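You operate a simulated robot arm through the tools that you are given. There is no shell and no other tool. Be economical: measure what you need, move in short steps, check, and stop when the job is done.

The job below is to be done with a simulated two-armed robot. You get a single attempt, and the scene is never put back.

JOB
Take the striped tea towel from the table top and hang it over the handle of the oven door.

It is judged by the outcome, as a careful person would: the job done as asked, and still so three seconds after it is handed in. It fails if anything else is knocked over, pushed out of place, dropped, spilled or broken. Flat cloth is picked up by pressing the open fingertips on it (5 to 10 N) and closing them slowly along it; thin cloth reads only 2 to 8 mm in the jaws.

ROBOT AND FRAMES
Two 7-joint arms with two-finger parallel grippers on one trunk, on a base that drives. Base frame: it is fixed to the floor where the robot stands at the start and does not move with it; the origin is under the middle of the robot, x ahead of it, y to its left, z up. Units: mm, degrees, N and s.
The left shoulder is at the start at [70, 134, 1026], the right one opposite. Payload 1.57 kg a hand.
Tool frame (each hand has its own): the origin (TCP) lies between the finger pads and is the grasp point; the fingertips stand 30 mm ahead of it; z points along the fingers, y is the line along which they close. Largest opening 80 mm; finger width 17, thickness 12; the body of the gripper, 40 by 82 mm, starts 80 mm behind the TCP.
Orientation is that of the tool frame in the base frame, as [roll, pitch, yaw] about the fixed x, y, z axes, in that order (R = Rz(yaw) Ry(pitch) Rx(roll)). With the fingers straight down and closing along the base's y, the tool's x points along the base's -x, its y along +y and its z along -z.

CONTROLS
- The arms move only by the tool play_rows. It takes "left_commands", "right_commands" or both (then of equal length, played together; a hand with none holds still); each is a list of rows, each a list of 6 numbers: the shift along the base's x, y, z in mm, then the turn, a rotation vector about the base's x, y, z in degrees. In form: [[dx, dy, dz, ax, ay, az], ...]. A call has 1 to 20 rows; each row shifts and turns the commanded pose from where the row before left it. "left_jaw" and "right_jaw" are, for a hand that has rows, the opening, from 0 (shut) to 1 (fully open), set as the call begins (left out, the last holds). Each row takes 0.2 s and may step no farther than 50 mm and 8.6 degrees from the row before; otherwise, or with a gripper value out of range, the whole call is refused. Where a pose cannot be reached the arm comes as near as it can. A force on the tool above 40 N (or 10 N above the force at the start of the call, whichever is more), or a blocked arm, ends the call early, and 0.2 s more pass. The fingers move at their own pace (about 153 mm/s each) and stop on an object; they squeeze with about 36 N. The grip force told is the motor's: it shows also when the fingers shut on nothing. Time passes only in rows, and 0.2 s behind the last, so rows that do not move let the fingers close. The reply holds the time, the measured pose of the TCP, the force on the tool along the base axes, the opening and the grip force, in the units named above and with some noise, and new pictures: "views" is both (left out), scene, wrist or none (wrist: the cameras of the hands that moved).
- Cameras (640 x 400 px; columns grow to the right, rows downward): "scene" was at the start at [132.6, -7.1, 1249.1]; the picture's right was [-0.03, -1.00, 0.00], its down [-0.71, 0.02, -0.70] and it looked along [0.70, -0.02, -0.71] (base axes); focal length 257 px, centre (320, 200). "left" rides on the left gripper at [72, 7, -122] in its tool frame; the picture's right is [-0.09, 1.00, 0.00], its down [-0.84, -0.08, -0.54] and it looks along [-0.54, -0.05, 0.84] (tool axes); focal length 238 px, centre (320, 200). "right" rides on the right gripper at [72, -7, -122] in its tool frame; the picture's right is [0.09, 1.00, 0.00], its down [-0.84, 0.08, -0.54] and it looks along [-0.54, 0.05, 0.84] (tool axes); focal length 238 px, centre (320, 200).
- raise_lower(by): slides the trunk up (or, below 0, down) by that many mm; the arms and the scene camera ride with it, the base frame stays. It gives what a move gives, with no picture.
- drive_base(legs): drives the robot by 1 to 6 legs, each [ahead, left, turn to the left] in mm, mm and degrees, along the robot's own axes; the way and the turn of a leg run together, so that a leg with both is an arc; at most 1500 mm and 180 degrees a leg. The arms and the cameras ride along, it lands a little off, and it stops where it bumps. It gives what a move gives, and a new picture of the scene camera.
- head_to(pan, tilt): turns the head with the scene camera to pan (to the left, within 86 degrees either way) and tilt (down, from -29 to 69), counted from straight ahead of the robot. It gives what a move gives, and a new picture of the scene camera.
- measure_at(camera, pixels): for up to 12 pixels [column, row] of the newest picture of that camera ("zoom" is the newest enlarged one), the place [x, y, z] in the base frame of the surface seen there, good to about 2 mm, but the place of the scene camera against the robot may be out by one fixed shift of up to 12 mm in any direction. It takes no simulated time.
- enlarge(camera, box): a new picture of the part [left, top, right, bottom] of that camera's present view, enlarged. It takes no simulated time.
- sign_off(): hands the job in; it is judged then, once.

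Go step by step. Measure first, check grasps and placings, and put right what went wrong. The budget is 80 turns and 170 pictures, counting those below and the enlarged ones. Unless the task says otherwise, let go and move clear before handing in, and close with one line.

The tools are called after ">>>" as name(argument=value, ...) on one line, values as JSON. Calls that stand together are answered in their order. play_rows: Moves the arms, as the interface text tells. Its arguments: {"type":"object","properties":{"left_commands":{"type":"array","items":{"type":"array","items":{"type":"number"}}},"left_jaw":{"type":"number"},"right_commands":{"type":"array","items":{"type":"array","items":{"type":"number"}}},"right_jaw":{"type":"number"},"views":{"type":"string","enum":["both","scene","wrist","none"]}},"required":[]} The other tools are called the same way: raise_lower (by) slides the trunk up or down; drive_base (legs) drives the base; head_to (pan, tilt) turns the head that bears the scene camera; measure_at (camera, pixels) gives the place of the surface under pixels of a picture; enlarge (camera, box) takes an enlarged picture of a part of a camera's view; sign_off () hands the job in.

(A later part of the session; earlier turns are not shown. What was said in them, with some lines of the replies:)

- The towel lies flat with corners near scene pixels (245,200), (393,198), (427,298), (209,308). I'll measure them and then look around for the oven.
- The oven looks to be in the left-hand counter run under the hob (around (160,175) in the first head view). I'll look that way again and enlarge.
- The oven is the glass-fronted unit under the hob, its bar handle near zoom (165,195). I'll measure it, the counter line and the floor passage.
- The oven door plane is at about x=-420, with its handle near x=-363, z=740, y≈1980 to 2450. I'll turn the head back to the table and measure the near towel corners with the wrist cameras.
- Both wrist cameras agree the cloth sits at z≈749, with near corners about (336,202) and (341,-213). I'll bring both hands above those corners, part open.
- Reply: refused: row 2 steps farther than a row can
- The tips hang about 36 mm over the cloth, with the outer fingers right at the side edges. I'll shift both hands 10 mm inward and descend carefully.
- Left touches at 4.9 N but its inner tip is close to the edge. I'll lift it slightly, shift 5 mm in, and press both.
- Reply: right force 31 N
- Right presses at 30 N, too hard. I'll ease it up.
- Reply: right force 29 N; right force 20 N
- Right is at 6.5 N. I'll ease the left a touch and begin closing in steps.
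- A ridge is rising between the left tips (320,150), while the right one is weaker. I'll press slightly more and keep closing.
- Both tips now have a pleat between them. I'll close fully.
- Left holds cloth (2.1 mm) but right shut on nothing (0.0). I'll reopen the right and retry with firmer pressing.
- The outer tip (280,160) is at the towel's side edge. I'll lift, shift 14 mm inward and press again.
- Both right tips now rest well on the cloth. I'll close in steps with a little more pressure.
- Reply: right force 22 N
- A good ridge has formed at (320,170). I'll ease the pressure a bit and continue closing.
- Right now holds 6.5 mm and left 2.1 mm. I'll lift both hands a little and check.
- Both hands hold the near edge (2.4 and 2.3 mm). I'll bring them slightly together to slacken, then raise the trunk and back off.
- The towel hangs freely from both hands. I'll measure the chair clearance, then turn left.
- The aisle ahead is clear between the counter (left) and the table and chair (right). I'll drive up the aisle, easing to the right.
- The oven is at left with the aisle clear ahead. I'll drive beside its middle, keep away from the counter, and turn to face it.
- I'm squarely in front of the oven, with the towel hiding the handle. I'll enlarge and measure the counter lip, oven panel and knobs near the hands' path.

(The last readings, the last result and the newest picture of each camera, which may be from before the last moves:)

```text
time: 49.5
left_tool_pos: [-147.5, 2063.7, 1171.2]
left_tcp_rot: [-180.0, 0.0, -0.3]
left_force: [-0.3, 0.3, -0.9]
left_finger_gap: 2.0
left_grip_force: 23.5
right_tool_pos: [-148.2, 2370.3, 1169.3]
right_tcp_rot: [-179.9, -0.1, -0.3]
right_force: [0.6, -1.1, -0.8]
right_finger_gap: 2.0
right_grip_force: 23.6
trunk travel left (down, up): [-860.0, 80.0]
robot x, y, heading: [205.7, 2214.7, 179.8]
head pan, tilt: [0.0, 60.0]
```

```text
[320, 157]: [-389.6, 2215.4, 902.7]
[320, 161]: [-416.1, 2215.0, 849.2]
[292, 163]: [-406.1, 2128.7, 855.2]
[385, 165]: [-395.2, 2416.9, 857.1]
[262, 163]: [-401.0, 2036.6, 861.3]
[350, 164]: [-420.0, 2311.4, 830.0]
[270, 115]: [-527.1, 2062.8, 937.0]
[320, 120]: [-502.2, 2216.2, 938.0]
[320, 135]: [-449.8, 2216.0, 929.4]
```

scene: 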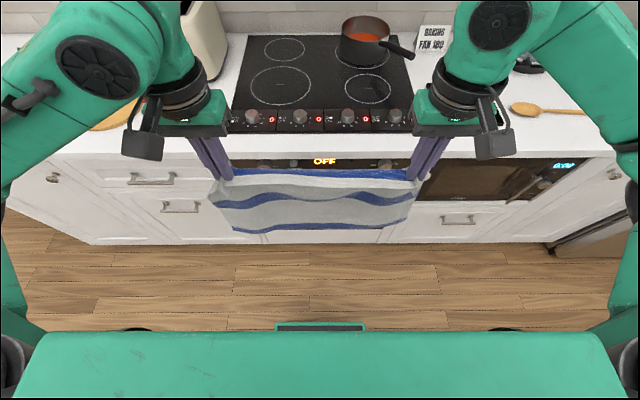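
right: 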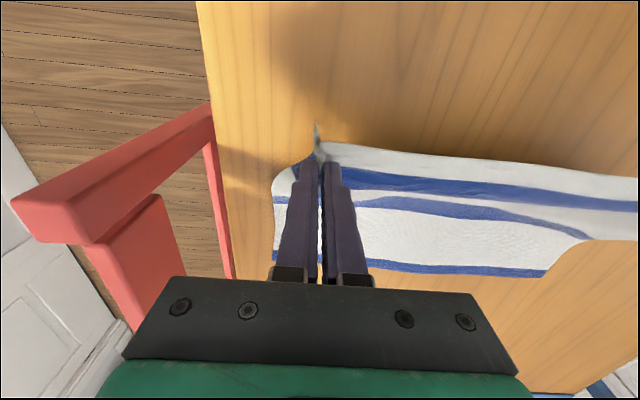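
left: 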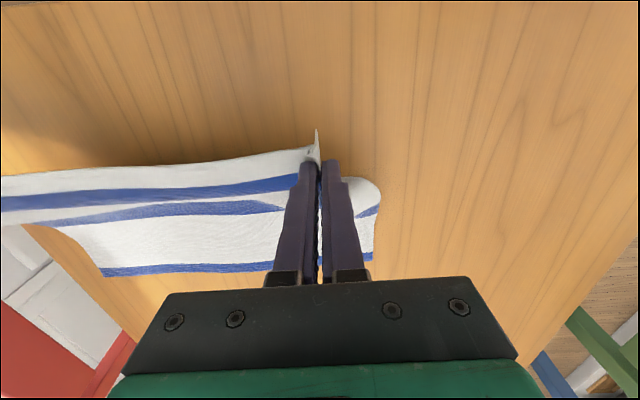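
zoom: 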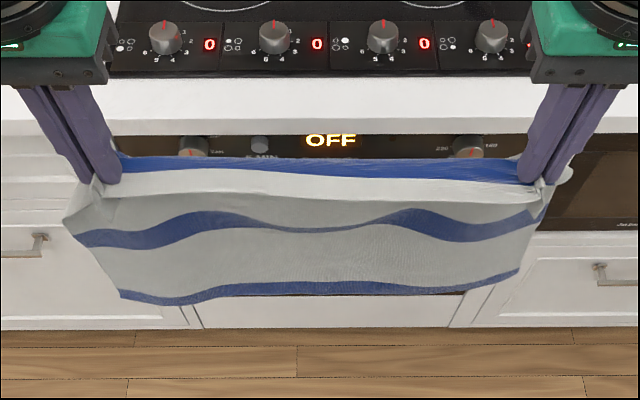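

Counter lip is at x≈-390 (z≈890 to 920) and the oven knobs stick out less than the lip. I'll lower the trunk, tilt both hands 20° towards the oven, and look with the wrist cameras for the bar ends.

>>> raise_lower(by=-290)

>>> play_rows(left_commands=[[0, 0, 0, 0, 6.7, 0], [0, 0, 0, 0, 6.7, 0], [0, 0, 0, 0, 6.6, 0], [0, 0, 0, 0, 0, 0]], right_commands=[[0, 0, 0, 0, 6.7, 0], [0, 0, 0, 0, 6.7, 0], [0, 0, 0, 0, 6.6, 0], [0, 0, 0, 0, 0, 0]])

```text
time: 52.4
left_tool_pos: [-146.6, 2064.8, 881.4]
left_tcp_rot: [180.0, -0.1, -0.2]
left_force: [-0.7, 1.6, 0.8]
left_finger_gap: 2.3
left_grip_force: 23.3
right_tool_pos: [-147.7, 2369.4, 879.9]
right_tcp_rot: [-179.9, -0.1, -0.3]
right_force: [0.0, -0.9, -0.8]
right_finger_gap: 2.3
right_grip_force: 23.8
trunk travel left (down, up): [-570.0, 370.0]
robot x, y, heading: [207.1, 2211.9, 179.6]
head pan, tilt: [0.0, 60.0]
```

```text
time: 53.4
left_tool_pos: [-147.3, 2065.5, 880.1]
left_tcp_rot: [-180.0, 6.6, -0.3]
left_force: [1.1, 1.2, -0.3]
left_finger_gap: 2.5
left_grip_force: 23.6
left hand out of reach, approached as far as the arm can: row 2, 3
right_tool_pos: [-148.2, 2368.6, 879.6]
right_tcp_rot: [179.7, 20.1, -0.4]
right_force: [0.5, -1.4, -0.4]
right_finger_gap: 2.4
right_grip_force: 23.6
trunk travel left (down, up): [-570.0, 370.0]
robot x, y, heading: [207.5, 2216.1, 179.5]
head pan, tilt: [0.0, 60.0]
```

scene: 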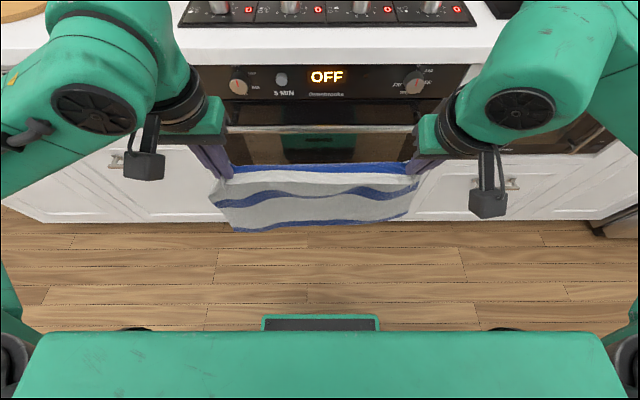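
right: 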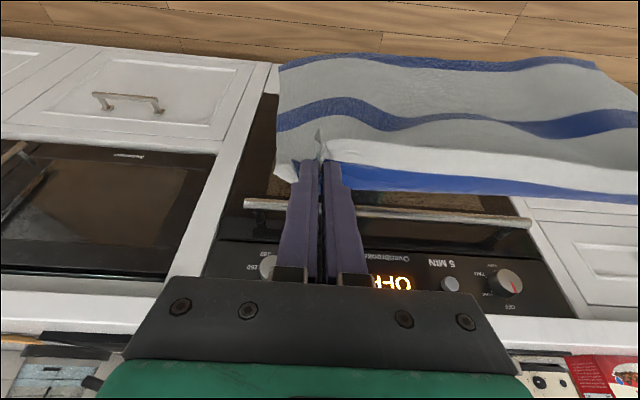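
left: 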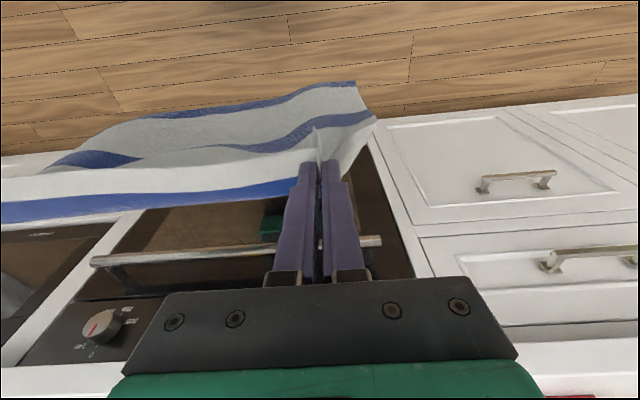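

The bar is clearly visible in both wrist views. Measuring it now.

>>> measure_at(camera="right", pixels=[[246, 203], [280, 204], [400, 214], [450, 217], [525, 223], [400, 228], [270, 266], [505, 285], [450, 300], [264, 218]])

>>> measure_at(camera="left", pixels=[[95, 262], [150, 258], [230, 251], [378, 241], [103, 325], [360, 255], [200, 280], [200, 230], [560, 345]])

>>> enlarge(camera="right", box=[220, 140, 540, 300])

```text
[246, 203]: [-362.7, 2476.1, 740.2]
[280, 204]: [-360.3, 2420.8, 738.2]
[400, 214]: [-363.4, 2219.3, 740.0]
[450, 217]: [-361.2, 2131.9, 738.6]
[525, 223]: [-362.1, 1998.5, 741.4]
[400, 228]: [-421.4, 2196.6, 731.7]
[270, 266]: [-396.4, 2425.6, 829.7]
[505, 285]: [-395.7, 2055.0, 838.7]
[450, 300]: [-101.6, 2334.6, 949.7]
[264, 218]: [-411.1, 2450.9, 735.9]
```

```text
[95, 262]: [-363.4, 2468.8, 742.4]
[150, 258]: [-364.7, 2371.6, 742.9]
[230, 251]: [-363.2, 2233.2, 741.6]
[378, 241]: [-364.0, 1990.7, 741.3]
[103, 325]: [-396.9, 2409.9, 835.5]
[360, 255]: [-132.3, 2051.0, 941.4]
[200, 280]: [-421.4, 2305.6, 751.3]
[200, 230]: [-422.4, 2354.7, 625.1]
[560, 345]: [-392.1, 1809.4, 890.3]
```

```text
2.00 times, centred on (380, 220) of right
```

zoom: 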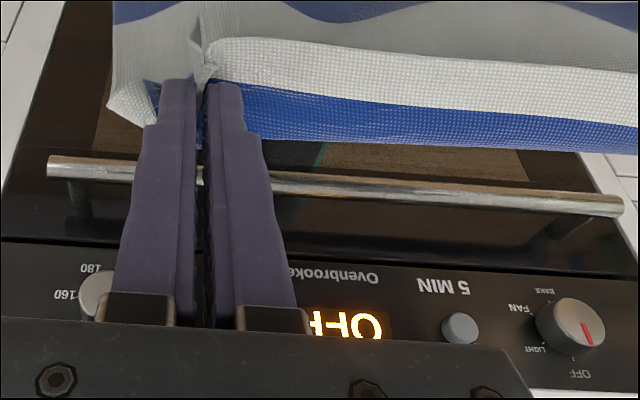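

The bar's front is at x≈-363, z≈741, y 1985 to 2476, and the door is at -421, leaving about a 46 mm gap. The best way is to lower the hanging towel's free edge behind the bar from above, then bring the hands forward and down. I'll undo the tilt, re-tension, and raise the trunk.

>>> play_rows(left_commands=[[0, 0, 0, 0, -6.6, 0], [0, 7, 0, 0, 0, 0], [0, 7, 0, 0, 0, 0], [0, 0, 0, 0, 0, 0]], right_commands=[[0, 0, 0, 0, -6.7, 0], [0, 9, 0, 0, -6.7, 0], [0, 9, 0, 0, -6.6, 0], [0, 0, 0, 0, 0, 0]], views="none")

>>> raise_lower(by=200)

```text
time: 54.4
left_tool_pos: [-146.4, 2079.2, 880.7]
left_tcp_rot: [-179.8, 0.1, -0.2]
left_force: [0.7, 4.2, -0.3]
left_finger_gap: 2.4
left_grip_force: 23.6
right_tool_pos: [-147.7, 2387.6, 881.6]
right_tcp_rot: [-180.0, 0.0, -0.5]
right_force: [-0.1, -4.6, -1.3]
right_finger_gap: 2.3
right_grip_force: 23.7
trunk travel left (down, up): [-570.0, 370.0]
robot x, y, heading: [207.5, 2214.9, 179.6]
head pan, tilt: [0.0, 60.0]
```

```text
time: 56.6
left_tool_pos: [-147.3, 2079.0, 1080.1]
left_tcp_rot: [-179.9, 0.1, -0.3]
left_force: [0.4, 4.4, -0.2]
left_finger_gap: 2.4
left_grip_force: 23.8
right_tool_pos: [-148.5, 2387.3, 1079.0]
right_tcp_rot: [-180.0, 0.0, -0.4]
right_force: [0.2, -3.9, -0.8]
right_finger_gap: 2.3
right_grip_force: 23.9
trunk travel left (down, up): [-770.0, 170.0]
robot x, y, heading: [211.6, 2214.9, 180.0]
head pan, tilt: [0.0, 60.0]
```

Now I'll drive closer and check from the cameras.

>>> drive_base(legs=[[150, 0, 0]])

>>> play_rows(left_commands=[[-30, 0, 0, 0, 0, 0], [-20, 0, 0, 0, 0, 0], [0, 0, 0, 0, 0, 0]], right_commands=[[-30, 0, 0, 0, 0, 0], [-20, 0, 0, 0, 0, 0], [0, 0, 0, 0, 0, 0]])

```text
time: 57.9
left_tool_pos: [-295.0, 2081.2, 1081.1]
left_tcp_rot: [179.9, 0.2, -0.4]
left_force: [0.1, 4.4, -0.3]
left_finger_gap: 2.3
left_grip_force: 23.4
right_tool_pos: [-295.1, 2387.5, 1081.0]
right_tcp_rot: [180.0, 0.2, -0.5]
right_force: [0.2, -4.1, -0.1]
right_finger_gap: 2.7
right_grip_force: 24.2
trunk travel left (down, up): [-770.0, 170.0]
robot x, y, heading: [59.2, 2213.8, 179.7]
head pan, tilt: [0.0, 60.0]
```

scene: 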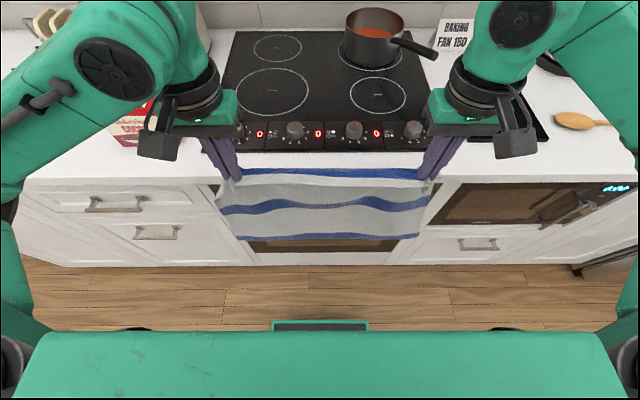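

```text
time: 58.7
left_tool_pos: [-347.6, 2080.8, 1079.8]
left_tcp_rot: [-179.9, 0.1, -0.4]
left_force: [0.7, 5.0, -0.3]
left_finger_gap: 2.3
left_grip_force: 23.4
right_tool_pos: [-347.5, 2388.5, 1080.4]
right_tcp_rot: [-180.0, 0.0, -0.4]
right_force: [0.7, -4.9, 0.3]
right_finger_gap: 2.3
right_grip_force: 23.6
trunk travel left (down, up): [-770.0, 170.0]
robot x, y, heading: [58.8, 2216.4, 179.5]
head pan, tilt: [0.0, 60.0]
```

scene: 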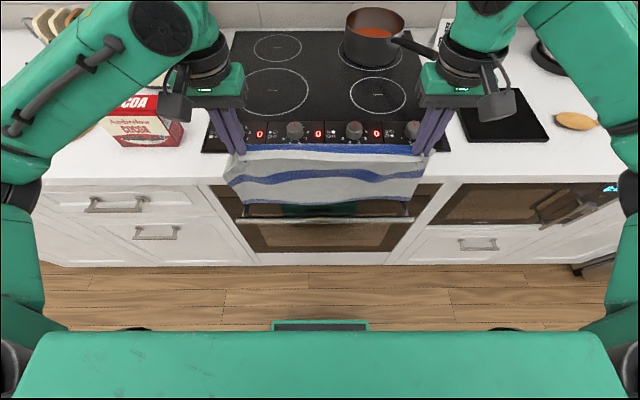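
right: 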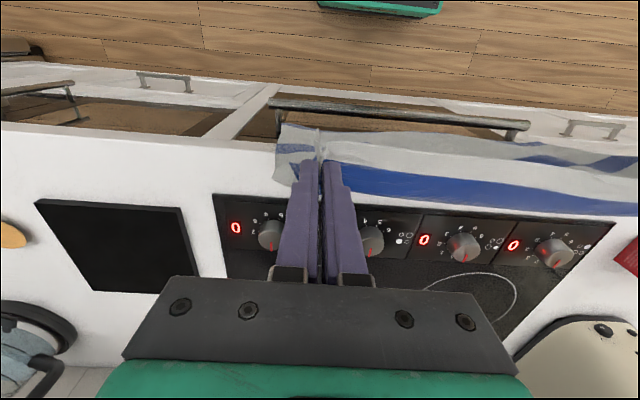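
left: 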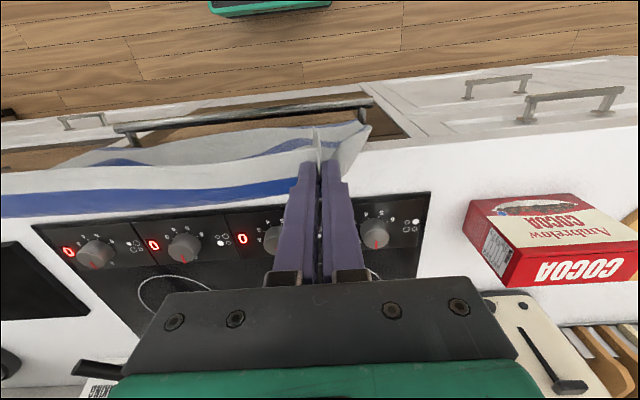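

The towel's bottom edge hangs just above and in front of the bar, and the pan and cocoa box are clear. I'll measure the cloth's bottom.

>>> measure_at(camera="scene", pixels=[[245, 202], [280, 203], [320, 203], [360, 200], [410, 201], [320, 170], [320, 146], [245, 210], [320, 156]])

>>> measure_at(camera="left", pixels=[[110, 150], [200, 138], [280, 127], [365, 128], [250, 110], [250, 180]])

>>> measure_at(camera="right", pixels=[[285, 126], [350, 132], [450, 138], [560, 145], [400, 112], [430, 180], [100, 140]])

```text
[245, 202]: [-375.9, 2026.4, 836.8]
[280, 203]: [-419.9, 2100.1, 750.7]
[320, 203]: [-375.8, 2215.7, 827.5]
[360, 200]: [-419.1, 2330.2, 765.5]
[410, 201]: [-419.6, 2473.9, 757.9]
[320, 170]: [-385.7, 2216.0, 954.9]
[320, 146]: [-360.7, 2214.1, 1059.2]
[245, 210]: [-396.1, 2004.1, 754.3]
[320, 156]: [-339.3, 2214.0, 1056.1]
```

```text
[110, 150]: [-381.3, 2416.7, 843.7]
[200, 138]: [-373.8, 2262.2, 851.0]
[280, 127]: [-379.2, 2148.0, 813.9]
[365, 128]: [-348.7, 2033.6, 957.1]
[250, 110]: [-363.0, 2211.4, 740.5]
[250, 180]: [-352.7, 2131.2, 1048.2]
```

```text
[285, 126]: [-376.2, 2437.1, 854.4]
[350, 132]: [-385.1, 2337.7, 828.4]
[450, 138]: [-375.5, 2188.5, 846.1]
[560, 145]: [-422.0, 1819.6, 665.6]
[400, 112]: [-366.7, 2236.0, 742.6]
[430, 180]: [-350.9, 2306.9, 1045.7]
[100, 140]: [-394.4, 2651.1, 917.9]
```

The cloth's bottom edge is at x≈-376 to -385, z≈815 to 850, near the right plane. I'll move the hands 25 mm closer, let it settle and measure again.

>>> play_rows(left_commands=[[-13, 0, 0, 0, 0, 0], [-12, 0, 0, 0, 0, 0], [0, 0, 0, 0, 0, 0], [0, 0, 0, 0, 0, 0], [0, 0, 0, 0, 0, 0], [0, 0, 0, 0, 0, 0], [0, 0, 0, 0, 0, 0], [0, 0, 0, 0, 0, 0]], right_commands=[[-13, 0, 0, 0, 0, 0], [-12, 0, 0, 0, 0, 0], [0, 0, 0, 0, 0, 0], [0, 0, 0, 0, 0, 0], [0, 0, 0, 0, 0, 0], [0, 0, 0, 0, 0, 0], [0, 0, 0, 0, 0, 0], [0, 0, 0, 0, 0, 0]])

```text
time: 60.5
left_tool_pos: [-372.2, 2081.4, 1080.9]
left_tcp_rot: [-180.0, 0.1, -0.4]
left_force: [0.4, 3.4, -0.4]
left_finger_gap: 2.2
left_grip_force: 24.0
right_tool_pos: [-371.6, 2388.6, 1079.4]
right_tcp_rot: [180.0, 0.0, -0.4]
right_force: [0.3, -5.0, -0.1]
right_finger_gap: 2.5
right_grip_force: 23.6
trunk travel left (down, up): [-770.0, 170.0]
robot x, y, heading: [59.0, 2217.2, 179.6]
head pan, tilt: [0.0, 60.0]
```

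scene: 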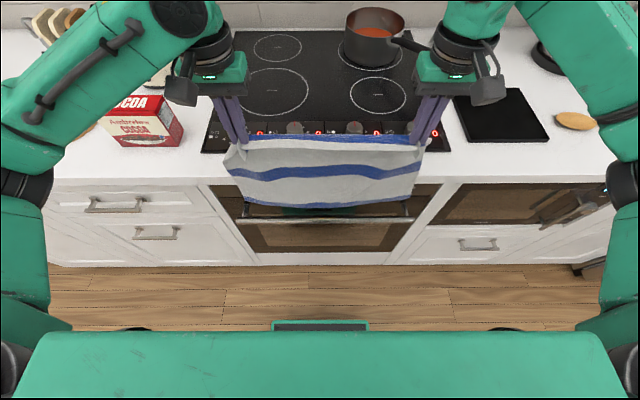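
right: 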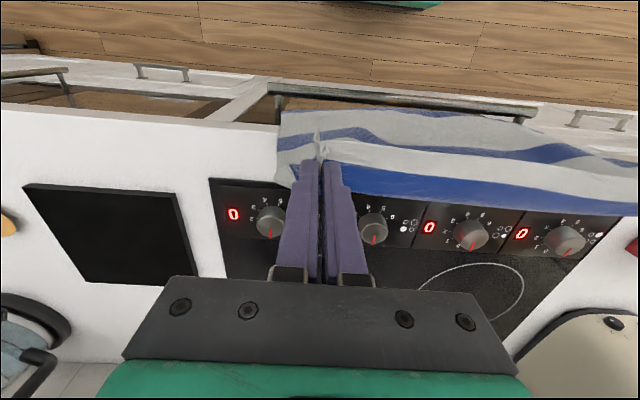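
left: 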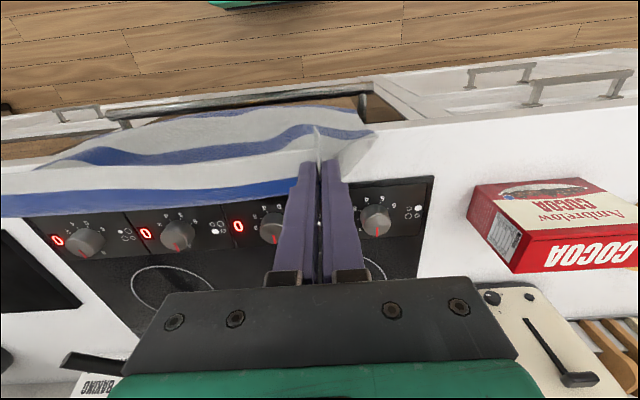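

>>> measure_at(camera="left", pixels=[[80, 140], [130, 125], [180, 115], [230, 108], [300, 106], [355, 112], [365, 128], [250, 150]])

>>> measure_at(camera="right", pixels=[[285, 113], [330, 111], [380, 112], [430, 116], [480, 120], [530, 128], [590, 145], [400, 165]])

>>> enlarge(camera="right", box=[240, 60, 640, 220])

```text
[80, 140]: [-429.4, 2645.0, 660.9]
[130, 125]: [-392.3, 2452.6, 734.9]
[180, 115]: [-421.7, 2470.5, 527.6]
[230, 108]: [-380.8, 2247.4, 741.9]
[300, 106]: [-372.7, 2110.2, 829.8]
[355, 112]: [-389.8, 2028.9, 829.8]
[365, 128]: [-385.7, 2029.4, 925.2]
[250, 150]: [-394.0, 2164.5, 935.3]
```

```text
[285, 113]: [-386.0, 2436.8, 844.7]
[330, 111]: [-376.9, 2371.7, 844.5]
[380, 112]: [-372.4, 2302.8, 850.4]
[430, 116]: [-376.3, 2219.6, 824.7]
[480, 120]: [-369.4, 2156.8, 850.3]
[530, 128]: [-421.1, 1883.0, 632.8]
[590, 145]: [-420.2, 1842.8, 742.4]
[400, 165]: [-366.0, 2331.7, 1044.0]
```

```text
1.60 times, centred on (440, 140) of right
```

zoom: 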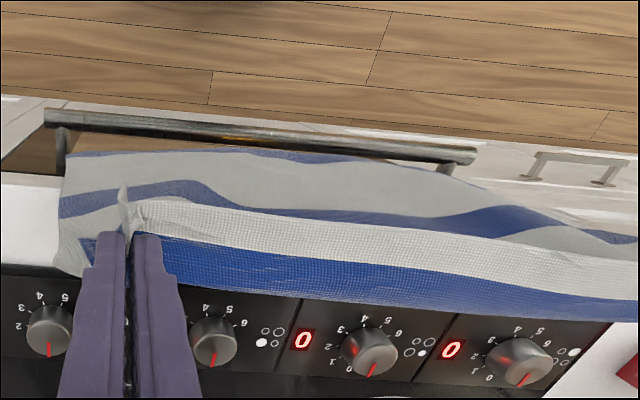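

The bottom edge sits at x≈-370 to -390, z≈825 to 850, with waves too near the bar line. Last time the inward move made it swing in about 30 mm. I'll back out, lower until the edge is just above bar height, and let it settle before a timed swing-and-drop.

>>> play_rows(left_commands=[[20, 0, 0, 0, 0, 0], [27, 0, -10, 0, 0, 0], [0, 0, -20, 0, 0, 0], [0, 0, -20, 0, 0, 0], [0, 0, 0, 0, 0, 0], [0, 0, 0, 0, 0, 0], [0, 0, 0, 0, 0, 0], [0, 0, 0, 0, 0, 0], [0, 0, 0, 0, 0, 0], [0, 0, 0, 0, 0, 0]], right_commands=[[20, 0, 0, 0, 0, 0], [27, 0, -10, 0, 0, 0], [0, 0, -20, 0, 0, 0], [0, 0, -20, 0, 0, 0], [0, 0, 0, 0, 0, 0], [0, 0, 0, 0, 0, 0], [0, 0, 0, 0, 0, 0], [0, 0, 0, 0, 0, 0], [0, 0, 0, 0, 0, 0], [0, 0, 0, 0, 0, 0]], views="wrist")

>>> enlarge(camera="scene", box=[180, 100, 460, 275])

```text
time: 62.7
left_tool_pos: [-325.5, 2081.1, 1031.3]
left_tcp_rot: [-179.9, 0.1, -0.3]
left_force: [0.3, 4.1, -0.1]
left_finger_gap: 2.3
left_grip_force: 24.0
right_tool_pos: [-326.2, 2387.3, 1031.8]
right_tcp_rot: [-180.0, 0.1, -0.5]
right_force: [0.9, -3.9, 0.0]
right_finger_gap: 2.4
right_grip_force: 23.5
trunk travel left (down, up): [-770.0, 170.0]
robot x, y, heading: [58.8, 2215.9, 179.8]
head pan, tilt: [0.0, 60.0]
```

right: 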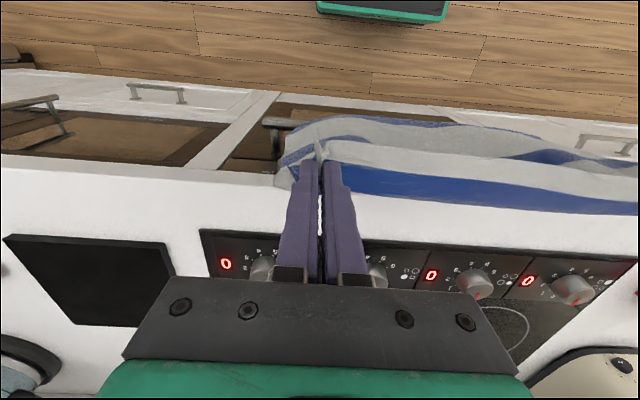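
left: 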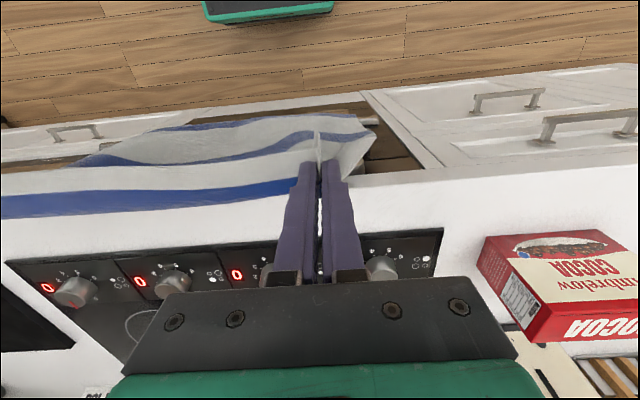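

```text
2.29 times, centred on (320, 188) of scene
```

zoom: 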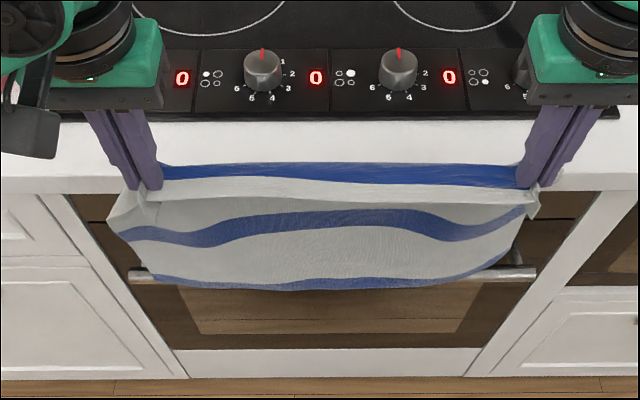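

>>> measure_at(camera="zoom", pixels=[[145, 262], [180, 278], [220, 283], [270, 284], [320, 285], [370, 284], [420, 280], [460, 272], [500, 250], [320, 220], [140, 275], [520, 273]])

```text
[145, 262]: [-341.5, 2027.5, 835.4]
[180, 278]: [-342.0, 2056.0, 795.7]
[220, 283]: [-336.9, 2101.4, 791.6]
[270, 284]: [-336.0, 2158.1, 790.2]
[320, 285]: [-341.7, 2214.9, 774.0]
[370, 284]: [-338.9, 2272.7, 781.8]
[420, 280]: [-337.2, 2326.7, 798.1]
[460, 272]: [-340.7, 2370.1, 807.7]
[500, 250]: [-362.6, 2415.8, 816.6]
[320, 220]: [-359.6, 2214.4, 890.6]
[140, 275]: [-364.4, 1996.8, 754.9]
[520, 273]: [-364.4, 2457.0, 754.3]
```

At rest the bottom edge is even, at x≈-340 and about 18 mm above the bar. Now the timed swing inward and drop.

>>> play_rows(left_commands=[[-46, 0, 0, 0, 0, 0], [0, 0, 0, 0, 0, 0], [0, 0, -25, 0, 0, 0], [0, 0, -48, 0, 0, 0], [0, 0, -37, 0, 0, 0]], right_commands=[[-46, 0, 0, 0, 0, 0], [0, 0, 0, 0, 0, 0], [0, 0, -25, 0, 0, 0], [0, 0, -48, 0, 0, 0], [0, 0, -37, 0, 0, 0]])

>>> enlarge(camera="scene", box=[180, 100, 460, 275])

```text
time: 63.9
left_tool_pos: [-369.1, 2080.2, 921.0]
left_tcp_rot: [-180.0, 0.2, -0.3]
left_force: [0.3, 4.1, -0.4]
left_finger_gap: 2.1
left_grip_force: 23.9
right_tool_pos: [-370.4, 2386.4, 918.6]
right_tcp_rot: [179.9, 0.0, -0.5]
right_force: [0.5, -4.0, 0.9]
right_finger_gap: 2.6
right_grip_force: 24.1
trunk travel left (down, up): [-770.0, 170.0]
robot x, y, heading: [56.0, 2215.4, 179.4]
head pan, tilt: [0.0, 60.0]
```

scene: 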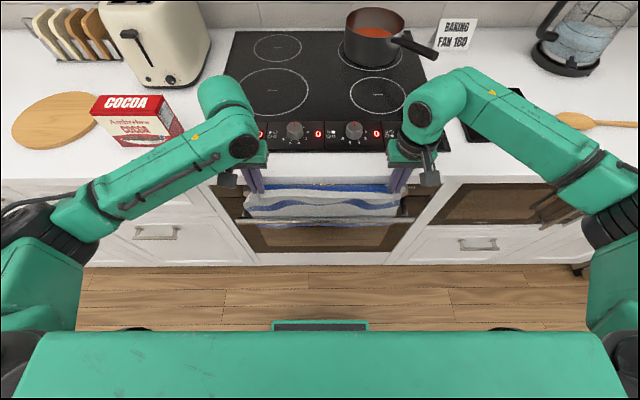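
right: 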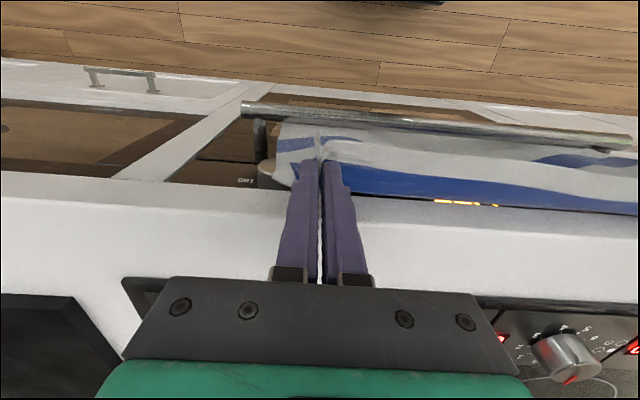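
left: 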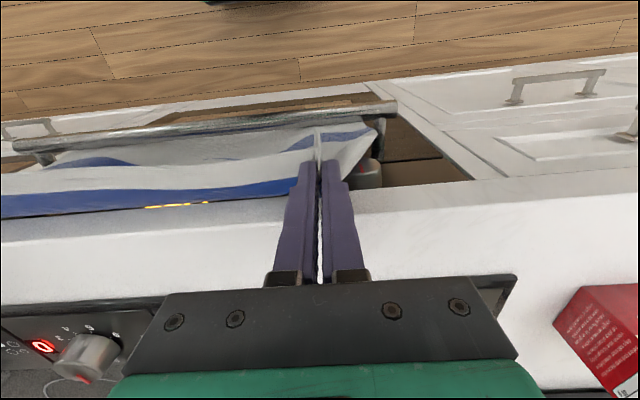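

```text
2.29 times, centred on (320, 188) of scene
```

zoom: 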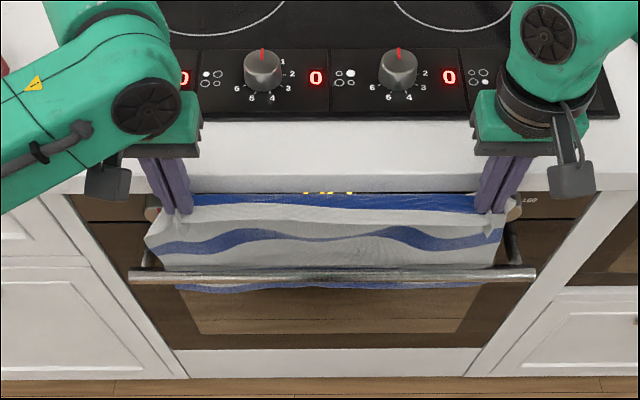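

Excellent: the whole bar is visible in front of the cloth, so the free edge is fully behind it. I'll lower the hands another 45 mm to put more behind.

>>> play_rows(left_commands=[[2, 0, -15, 0, 0, 0], [0, 0, -15, 0, 0, 0], [0, 0, -17, 0, 0, 0], [0, 0, 0, 0, 0, 0], [0, 0, 0, 0, 0, 0]], right_commands=[[2, 0, -15, 0, 0, 0], [0, 0, -15, 0, 0, 0], [0, 0, -17, 0, 0, 0], [0, 0, 0, 0, 0, 0], [0, 0, 0, 0, 0, 0]], views="wrist")

>>> enlarge(camera="scene", box=[180, 100, 460, 275])

```text
time: 65.1
left_tool_pos: [-368.0, 2080.0, 872.2]
left_tcp_rot: [-179.9, 0.1, -0.5]
left_force: [0.2, 3.6, 0.0]
left_finger_gap: 2.5
left_grip_force: 24.1
right_tool_pos: [-368.1, 2387.8, 872.6]
right_tcp_rot: [179.9, 0.0, -0.4]
right_force: [0.9, -4.1, -0.3]
right_finger_gap: 2.4
right_grip_force: 23.9
trunk travel left (down, up): [-770.0, 170.0]
robot x, y, heading: [56.0, 2215.5, 179.6]
head pan, tilt: [0.0, 60.0]
```

right: 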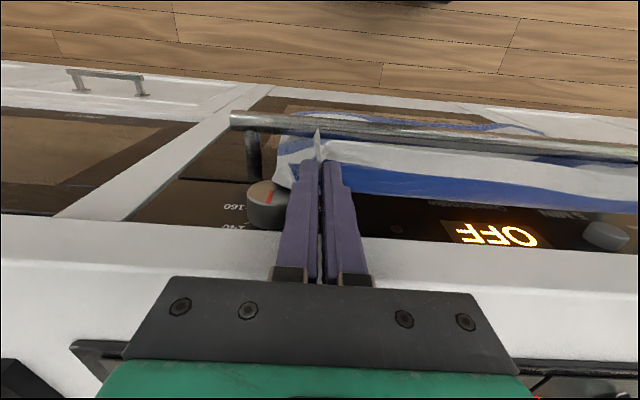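
left: 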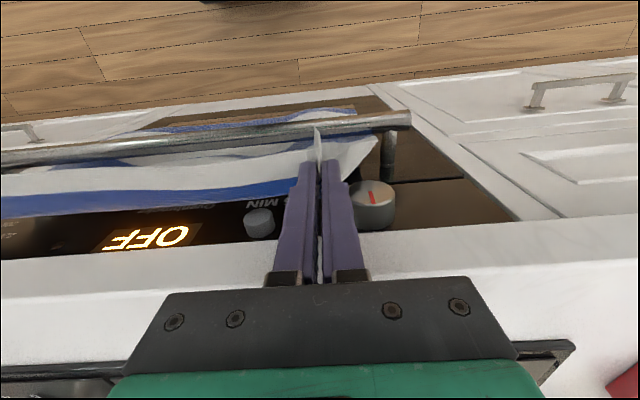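

```text
2.29 times, centred on (320, 188) of scene
```

zoom: 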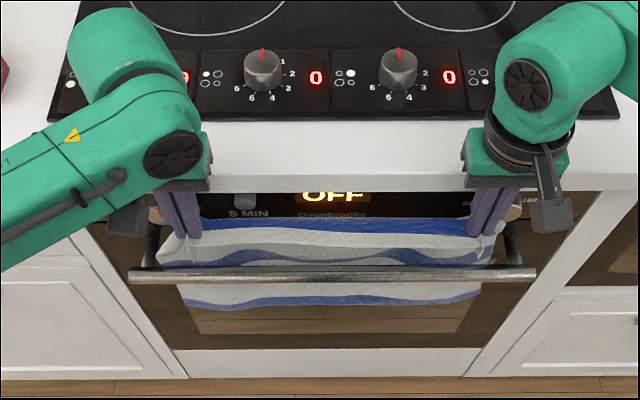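

About 130 mm hangs behind the bar now. Before bringing the hands forward and down, I'll measure how far the wrist links stick out towards the counter.

>>> measure_at(camera="zoom", pixels=[[85, 30], [130, 10], [180, 50], [200, 130], [205, 175], [515, 30], [560, 15], [600, 10], [490, 130], [470, 180], [145, 200], [555, 215]])

```text
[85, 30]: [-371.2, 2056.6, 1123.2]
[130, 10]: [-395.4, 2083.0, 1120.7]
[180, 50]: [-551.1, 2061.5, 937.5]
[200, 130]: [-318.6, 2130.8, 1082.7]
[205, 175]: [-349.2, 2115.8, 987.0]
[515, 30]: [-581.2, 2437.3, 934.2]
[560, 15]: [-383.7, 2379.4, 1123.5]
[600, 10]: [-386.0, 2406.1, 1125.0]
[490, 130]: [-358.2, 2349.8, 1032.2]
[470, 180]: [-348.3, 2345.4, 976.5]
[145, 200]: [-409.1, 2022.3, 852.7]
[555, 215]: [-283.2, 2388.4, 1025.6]
```

The wrist links reach about 45 mm past the hand axis, so I'll bring the hands out to x≈-300 before lowering to keep clear of the counter lip.

>>> play_rows(left_commands=[[20, 0, -5, 0, 0, 0], [24, 0, -10, 0, 0, 0], [24, 0, -15, 0, 0, 0], [0, 0, 0, 0, 0, 0]], right_commands=[[20, 0, -5, 0, 0, 0], [24, 0, -10, 0, 0, 0], [24, 0, -15, 0, 0, 0], [0, 0, 0, 0, 0, 0]], views="none")

>>> raise_lower(by=-90)

>>> play_rows(left_commands=[[0, 0, 0, 0, 0, 0]], right_commands=[[0, 0, 0, 0, 0, 0]])

```text
time: 66.1
left_tool_pos: [-299.9, 2079.5, 845.4]
left_tcp_rot: [-180.0, 0.0, -0.4]
left_force: [0.7, 3.9, 0.4]
left_finger_gap: 2.2
left_grip_force: 24.8
right_tool_pos: [-301.4, 2387.0, 843.8]
right_tcp_rot: [180.0, 0.0, -0.4]
right_force: [0.6, -2.8, 0.0]
right_finger_gap: 2.6
right_grip_force: 24.0
trunk travel left (down, up): [-770.0, 170.0]
robot x, y, heading: [58.3, 2217.2, 179.6]
head pan, tilt: [0.0, 60.0]
```

```text
time: 67.4
left_tool_pos: [-299.9, 2080.2, 755.6]
left_tcp_rot: [-180.0, 0.0, -0.3]
left_force: [-0.7, 3.4, -0.5]
left_finger_gap: 2.1
left_grip_force: 24.3
right_tool_pos: [-301.2, 2386.3, 754.3]
right_tcp_rot: [179.9, 0.0, -0.4]
right_force: [0.3, -3.3, -0.2]
right_finger_gap: 2.4
right_grip_force: 23.3
trunk travel left (down, up): [-680.0, 260.0]
robot x, y, heading: [60.6, 2215.1, 179.4]
head pan, tilt: [0.0, 60.0]
```

```text
time: 67.8
left_tool_pos: [-300.0, 2080.3, 756.5]
left_tcp_rot: [180.0, 0.1, -0.4]
left_force: [-0.7, 4.7, 0.2]
left_finger_gap: 2.1
left_grip_force: 23.8
right_tool_pos: [-301.9, 2387.9, 753.9]
right_tcp_rot: [180.0, 0.0, -0.4]
right_force: [-0.6, -4.6, -0.2]
right_finger_gap: 2.4
right_grip_force: 24.1
trunk travel left (down, up): [-680.0, 260.0]
robot x, y, heading: [57.2, 2215.9, 179.6]
head pan, tilt: [0.0, 60.0]
```

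scene: 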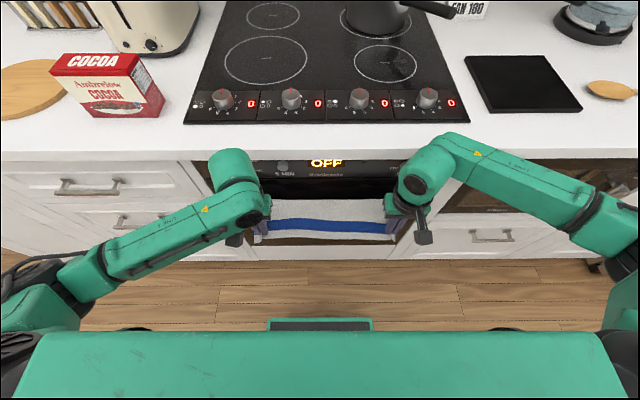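
right: 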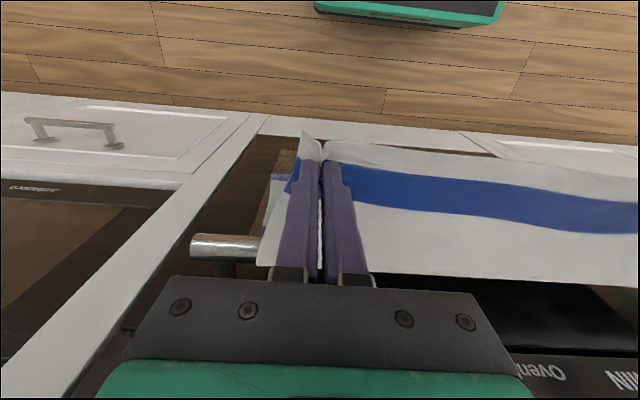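
left: 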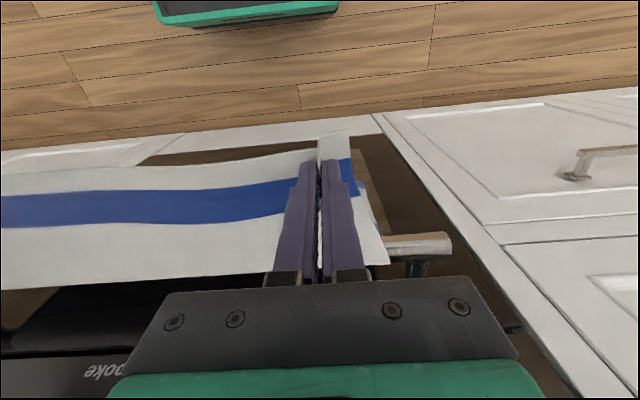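

The towel now lies over the bar, with the tail visible behind at right-view (275,190). I'll continue lowering the front side.

>>> raise_lower(by=-85)

>>> play_rows(left_commands=[[-10, 0, 0, 0, 0, 0], [0, 0, 0, 0, 0, 0]], right_commands=[[-10, 0, 0, 0, 0, 0], [0, 0, 0, 0, 0, 0]])

>>> enlarge(camera="scene", box=[190, 120, 450, 282])

```text
time: 69.0
left_tool_pos: [-299.8, 2080.2, 670.2]
left_tcp_rot: [179.9, 0.1, -0.4]
left_force: [-0.1, 3.7, 1.0]
left_finger_gap: 2.2
left_grip_force: 24.3
right_tool_pos: [-301.2, 2387.0, 669.2]
right_tcp_rot: [-179.9, 0.0, -0.5]
right_force: [0.0, -4.4, 0.0]
right_finger_gap: 2.2
right_grip_force: 24.2
trunk travel left (down, up): [-595.0, 345.0]
robot x, y, heading: [55.8, 2212.6, 179.4]
head pan, tilt: [0.0, 60.0]
```

```text
time: 69.6
left_tool_pos: [-310.3, 2081.5, 671.0]
left_tcp_rot: [-179.9, 0.2, -0.4]
left_force: [-0.1, 4.1, 0.4]
left_finger_gap: 2.2
left_grip_force: 24.1
right_tool_pos: [-311.6, 2388.9, 668.9]
right_tcp_rot: [-179.9, 0.1, -0.5]
right_force: [0.2, -4.5, 0.0]
right_finger_gap: 2.3
right_grip_force: 24.1
trunk travel left (down, up): [-595.0, 345.0]
robot x, y, heading: [63.6, 2212.0, 179.7]
head pan, tilt: [0.0, 60.0]
```

scene: 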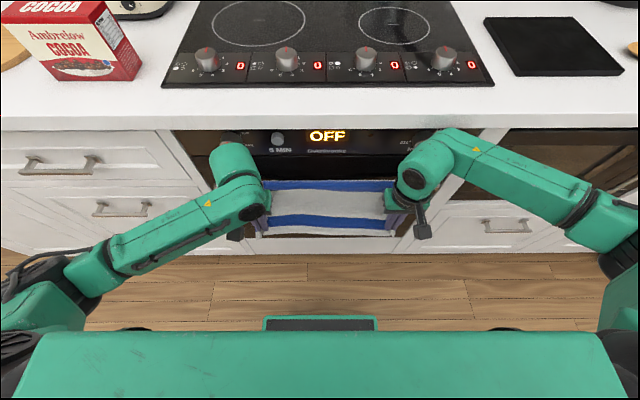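
right: 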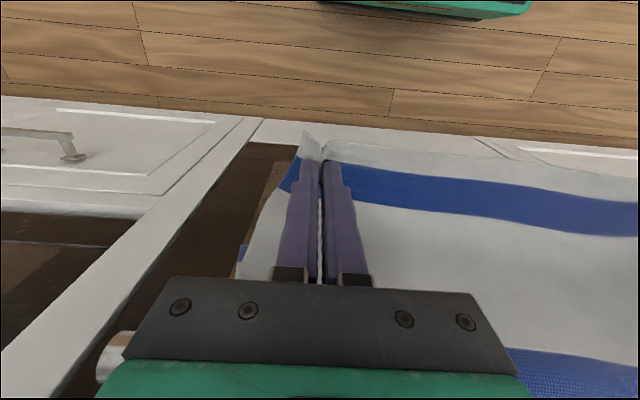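
left: 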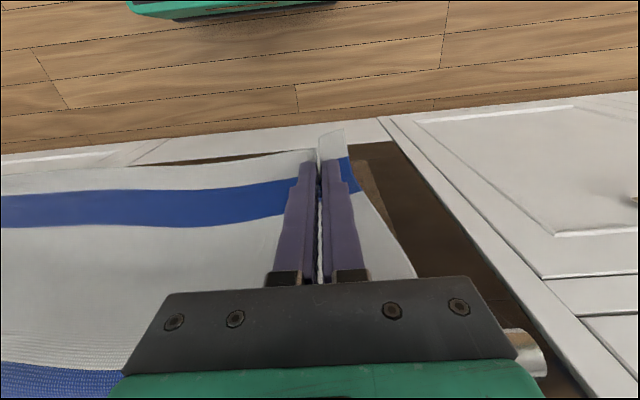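

```text
2.46 times, centred on (320, 201) of scene
```

zoom: 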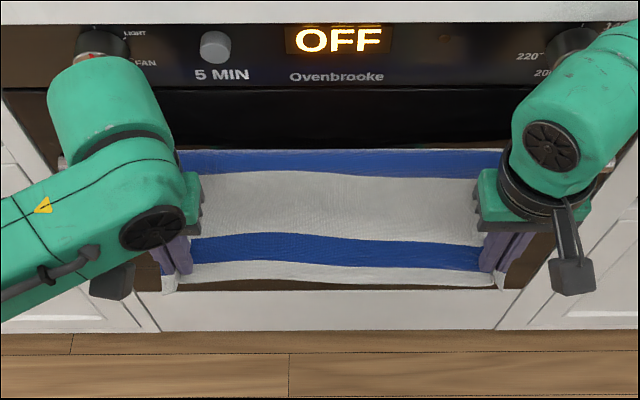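

The bar runs under the middle stripe, so the towel is balanced. I'll relax the sideways tension, then open the jaws.

>>> play_rows(left_commands=[[-4, 4, 0, 0, 0, 0], [0, 0, 0, 0, 0, 0]], right_commands=[[-4, -4, 0, 0, 0, 0], [0, 0, 0, 0, 0, 0]], views="none")

>>> play_rows(left_commands=[[0, 0, 0, 0, 0, 0], [0, 0, 0, 0, 0, 0], [0, 0, 0, 0, 0, 0]], right_commands=[[0, 0, 0, 0, 0, 0], [0, 0, 0, 0, 0, 0], [0, 0, 0, 0, 0, 0]], left_jaw=0.35, right_jaw=0.35)

```text
time: 70.2
left_tool_pos: [-314.0, 2084.0, 670.6]
left_tcp_rot: [180.0, 0.0, -0.4]
left_force: [-0.3, -0.3, 1.3]
left_finger_gap: 2.3
left_grip_force: 23.6
right_tool_pos: [-314.9, 2383.1, 669.9]
right_tcp_rot: [179.9, 0.0, -0.4]
right_force: [0.5, -0.7, -0.2]
right_finger_gap: 2.2
right_grip_force: 23.8
trunk travel left (down, up): [-595.0, 345.0]
robot x, y, heading: [59.2, 2215.7, 179.8]
head pan, tilt: [0.0, 60.0]
```

```text
time: 71.0
left_tool_pos: [-314.9, 2084.8, 671.2]
left_tcp_rot: [180.0, 0.1, -0.4]
left_force: [1.5, -0.7, -0.1]
left_finger_gap: 27.8
left_grip_force: 0.1
right_tool_pos: [-316.2, 2382.4, 669.5]
right_tcp_rot: [180.0, -0.1, -0.4]
right_force: [-0.7, -0.1, -0.8]
right_finger_gap: 27.8
right_grip_force: 0.0
trunk travel left (down, up): [-595.0, 345.0]
robot x, y, heading: [57.9, 2214.1, 179.5]
head pan, tilt: [0.0, 60.0]
```

scene: 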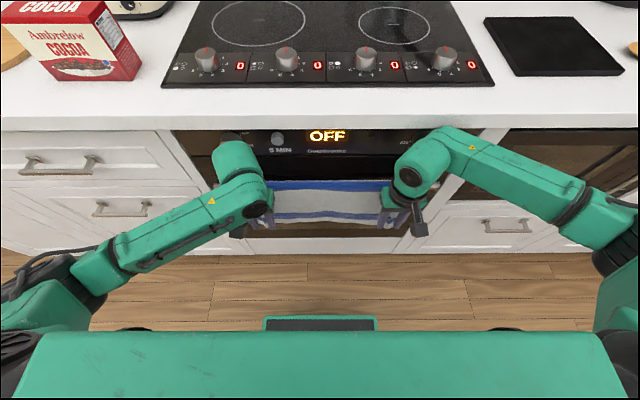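
right: 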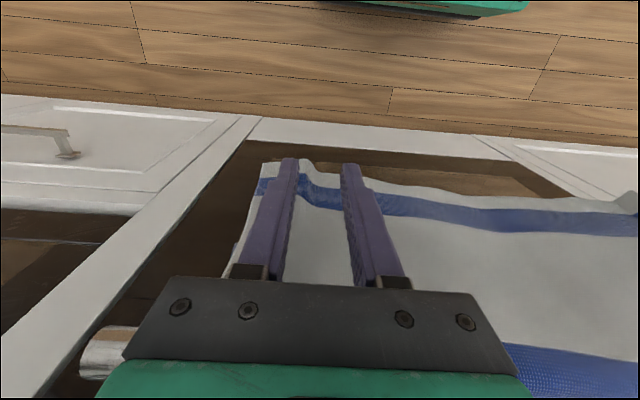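
left: 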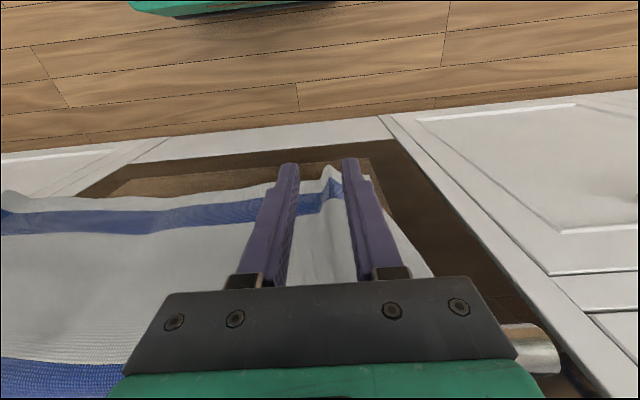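

The towel is released and has swung clear behind the fingers. I'll back both hands straight away from it.

>>> play_rows(left_commands=[[15, 0, 0, 0, 0, 0], [25, 0, 0, 0, 0, 0], [35, 0, 0, 0, 0, 0], [35, 0, 0, 0, 0, 0]], right_commands=[[15, 0, 0, 0, 0, 0], [25, 0, 0, 0, 0, 0], [35, 0, 0, 0, 0, 0], [35, 0, 0, 0, 0, 0]], views="none")

>>> drive_base(legs=[[-200, 0, 0]])

>>> head_to(pan=0, tilt=45)

>>> enlarge(camera="scene", box=[180, 120, 460, 300])

```text
time: 72.0
left_tool_pos: [-201.2, 2086.2, 670.3]
left_tcp_rot: [179.9, 0.4, -0.3]
left_force: [0.4, -0.8, 0.2]
left_finger_gap: 27.9
left_grip_force: 0.0
right_tool_pos: [-201.4, 2383.2, 670.4]
right_tcp_rot: [-180.0, 0.1, -0.4]
right_force: [0.4, 1.2, 0.0]
right_finger_gap: 27.9
right_grip_force: 0.1
trunk travel left (down, up): [-595.0, 345.0]
robot x, y, heading: [62.8, 2217.3, 179.4]
head pan, tilt: [0.0, 60.0]
```

```text
time: 73.6
left_tool_pos: [0.5, 2083.4, 669.3]
left_tcp_rot: [179.9, 0.2, -0.4]
left_force: [0.3, 0.4, 0.2]
left_finger_gap: 28.2
left_grip_force: 0.1
right_tool_pos: [-0.9, 2379.9, 671.3]
right_tcp_rot: [-180.0, 0.1, -0.3]
right_force: [-0.1, -0.4, -0.2]
right_finger_gap: 28.0
right_grip_force: 0.1
trunk travel left (down, up): [-595.0, 345.0]
robot x, y, heading: [263.1, 2210.7, 179.5]
head pan, tilt: [0.0, 60.0]
```

scene: 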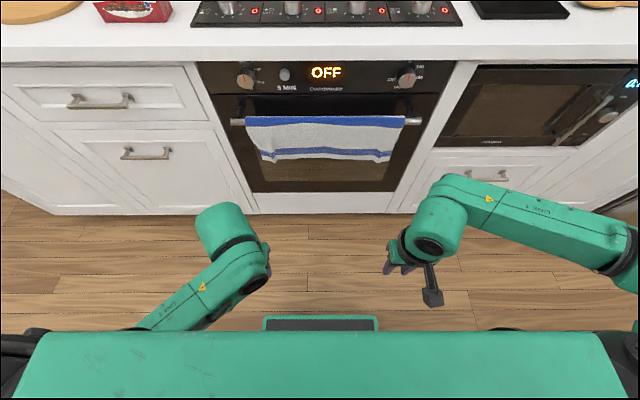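

```text
time: 74.4
left_tool_pos: [0.4, 2084.3, 669.2]
left_tcp_rot: [180.0, 0.1, -0.4]
left_force: [-0.9, -0.3, 0.2]
left_finger_gap: 28.2
left_grip_force: 0.0
right_tool_pos: [-1.9, 2380.1, 671.6]
right_tcp_rot: [-180.0, -0.1, -0.4]
right_force: [-0.1, -0.3, 0.5]
right_finger_gap: 27.9
right_grip_force: 0.0
trunk travel left (down, up): [-595.0, 345.0]
robot x, y, heading: [263.3, 2214.0, 179.6]
head pan, tilt: [0.0, 45.0]
```

scene: 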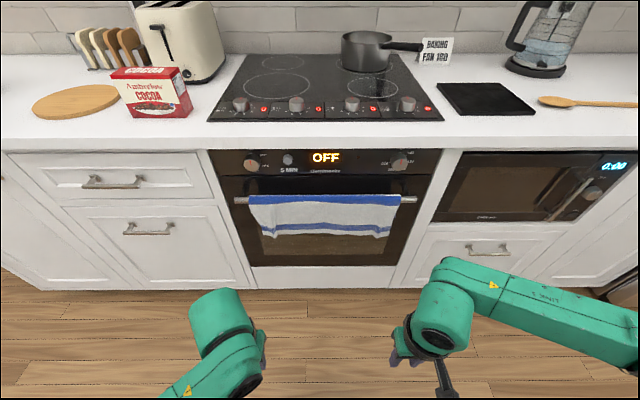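

```text
2.22 times, centred on (320, 210) of scene
```

zoom: 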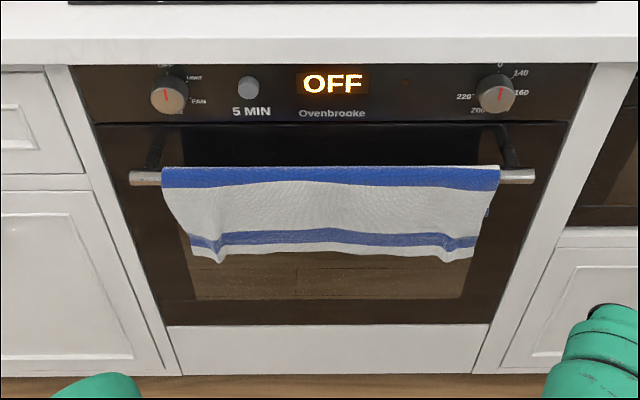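

The towel hangs evenly over the oven bar, steady over three seconds after I let go. The hands are clear and nothing else has moved, so I'm handing in.

>>> sign_off()

```text
The job is handed in.
```

The striped tea towel is hanging over the oven door handle, balanced roughly half in front and half behind. It stayed put after I let go, and nothing else was disturbed.
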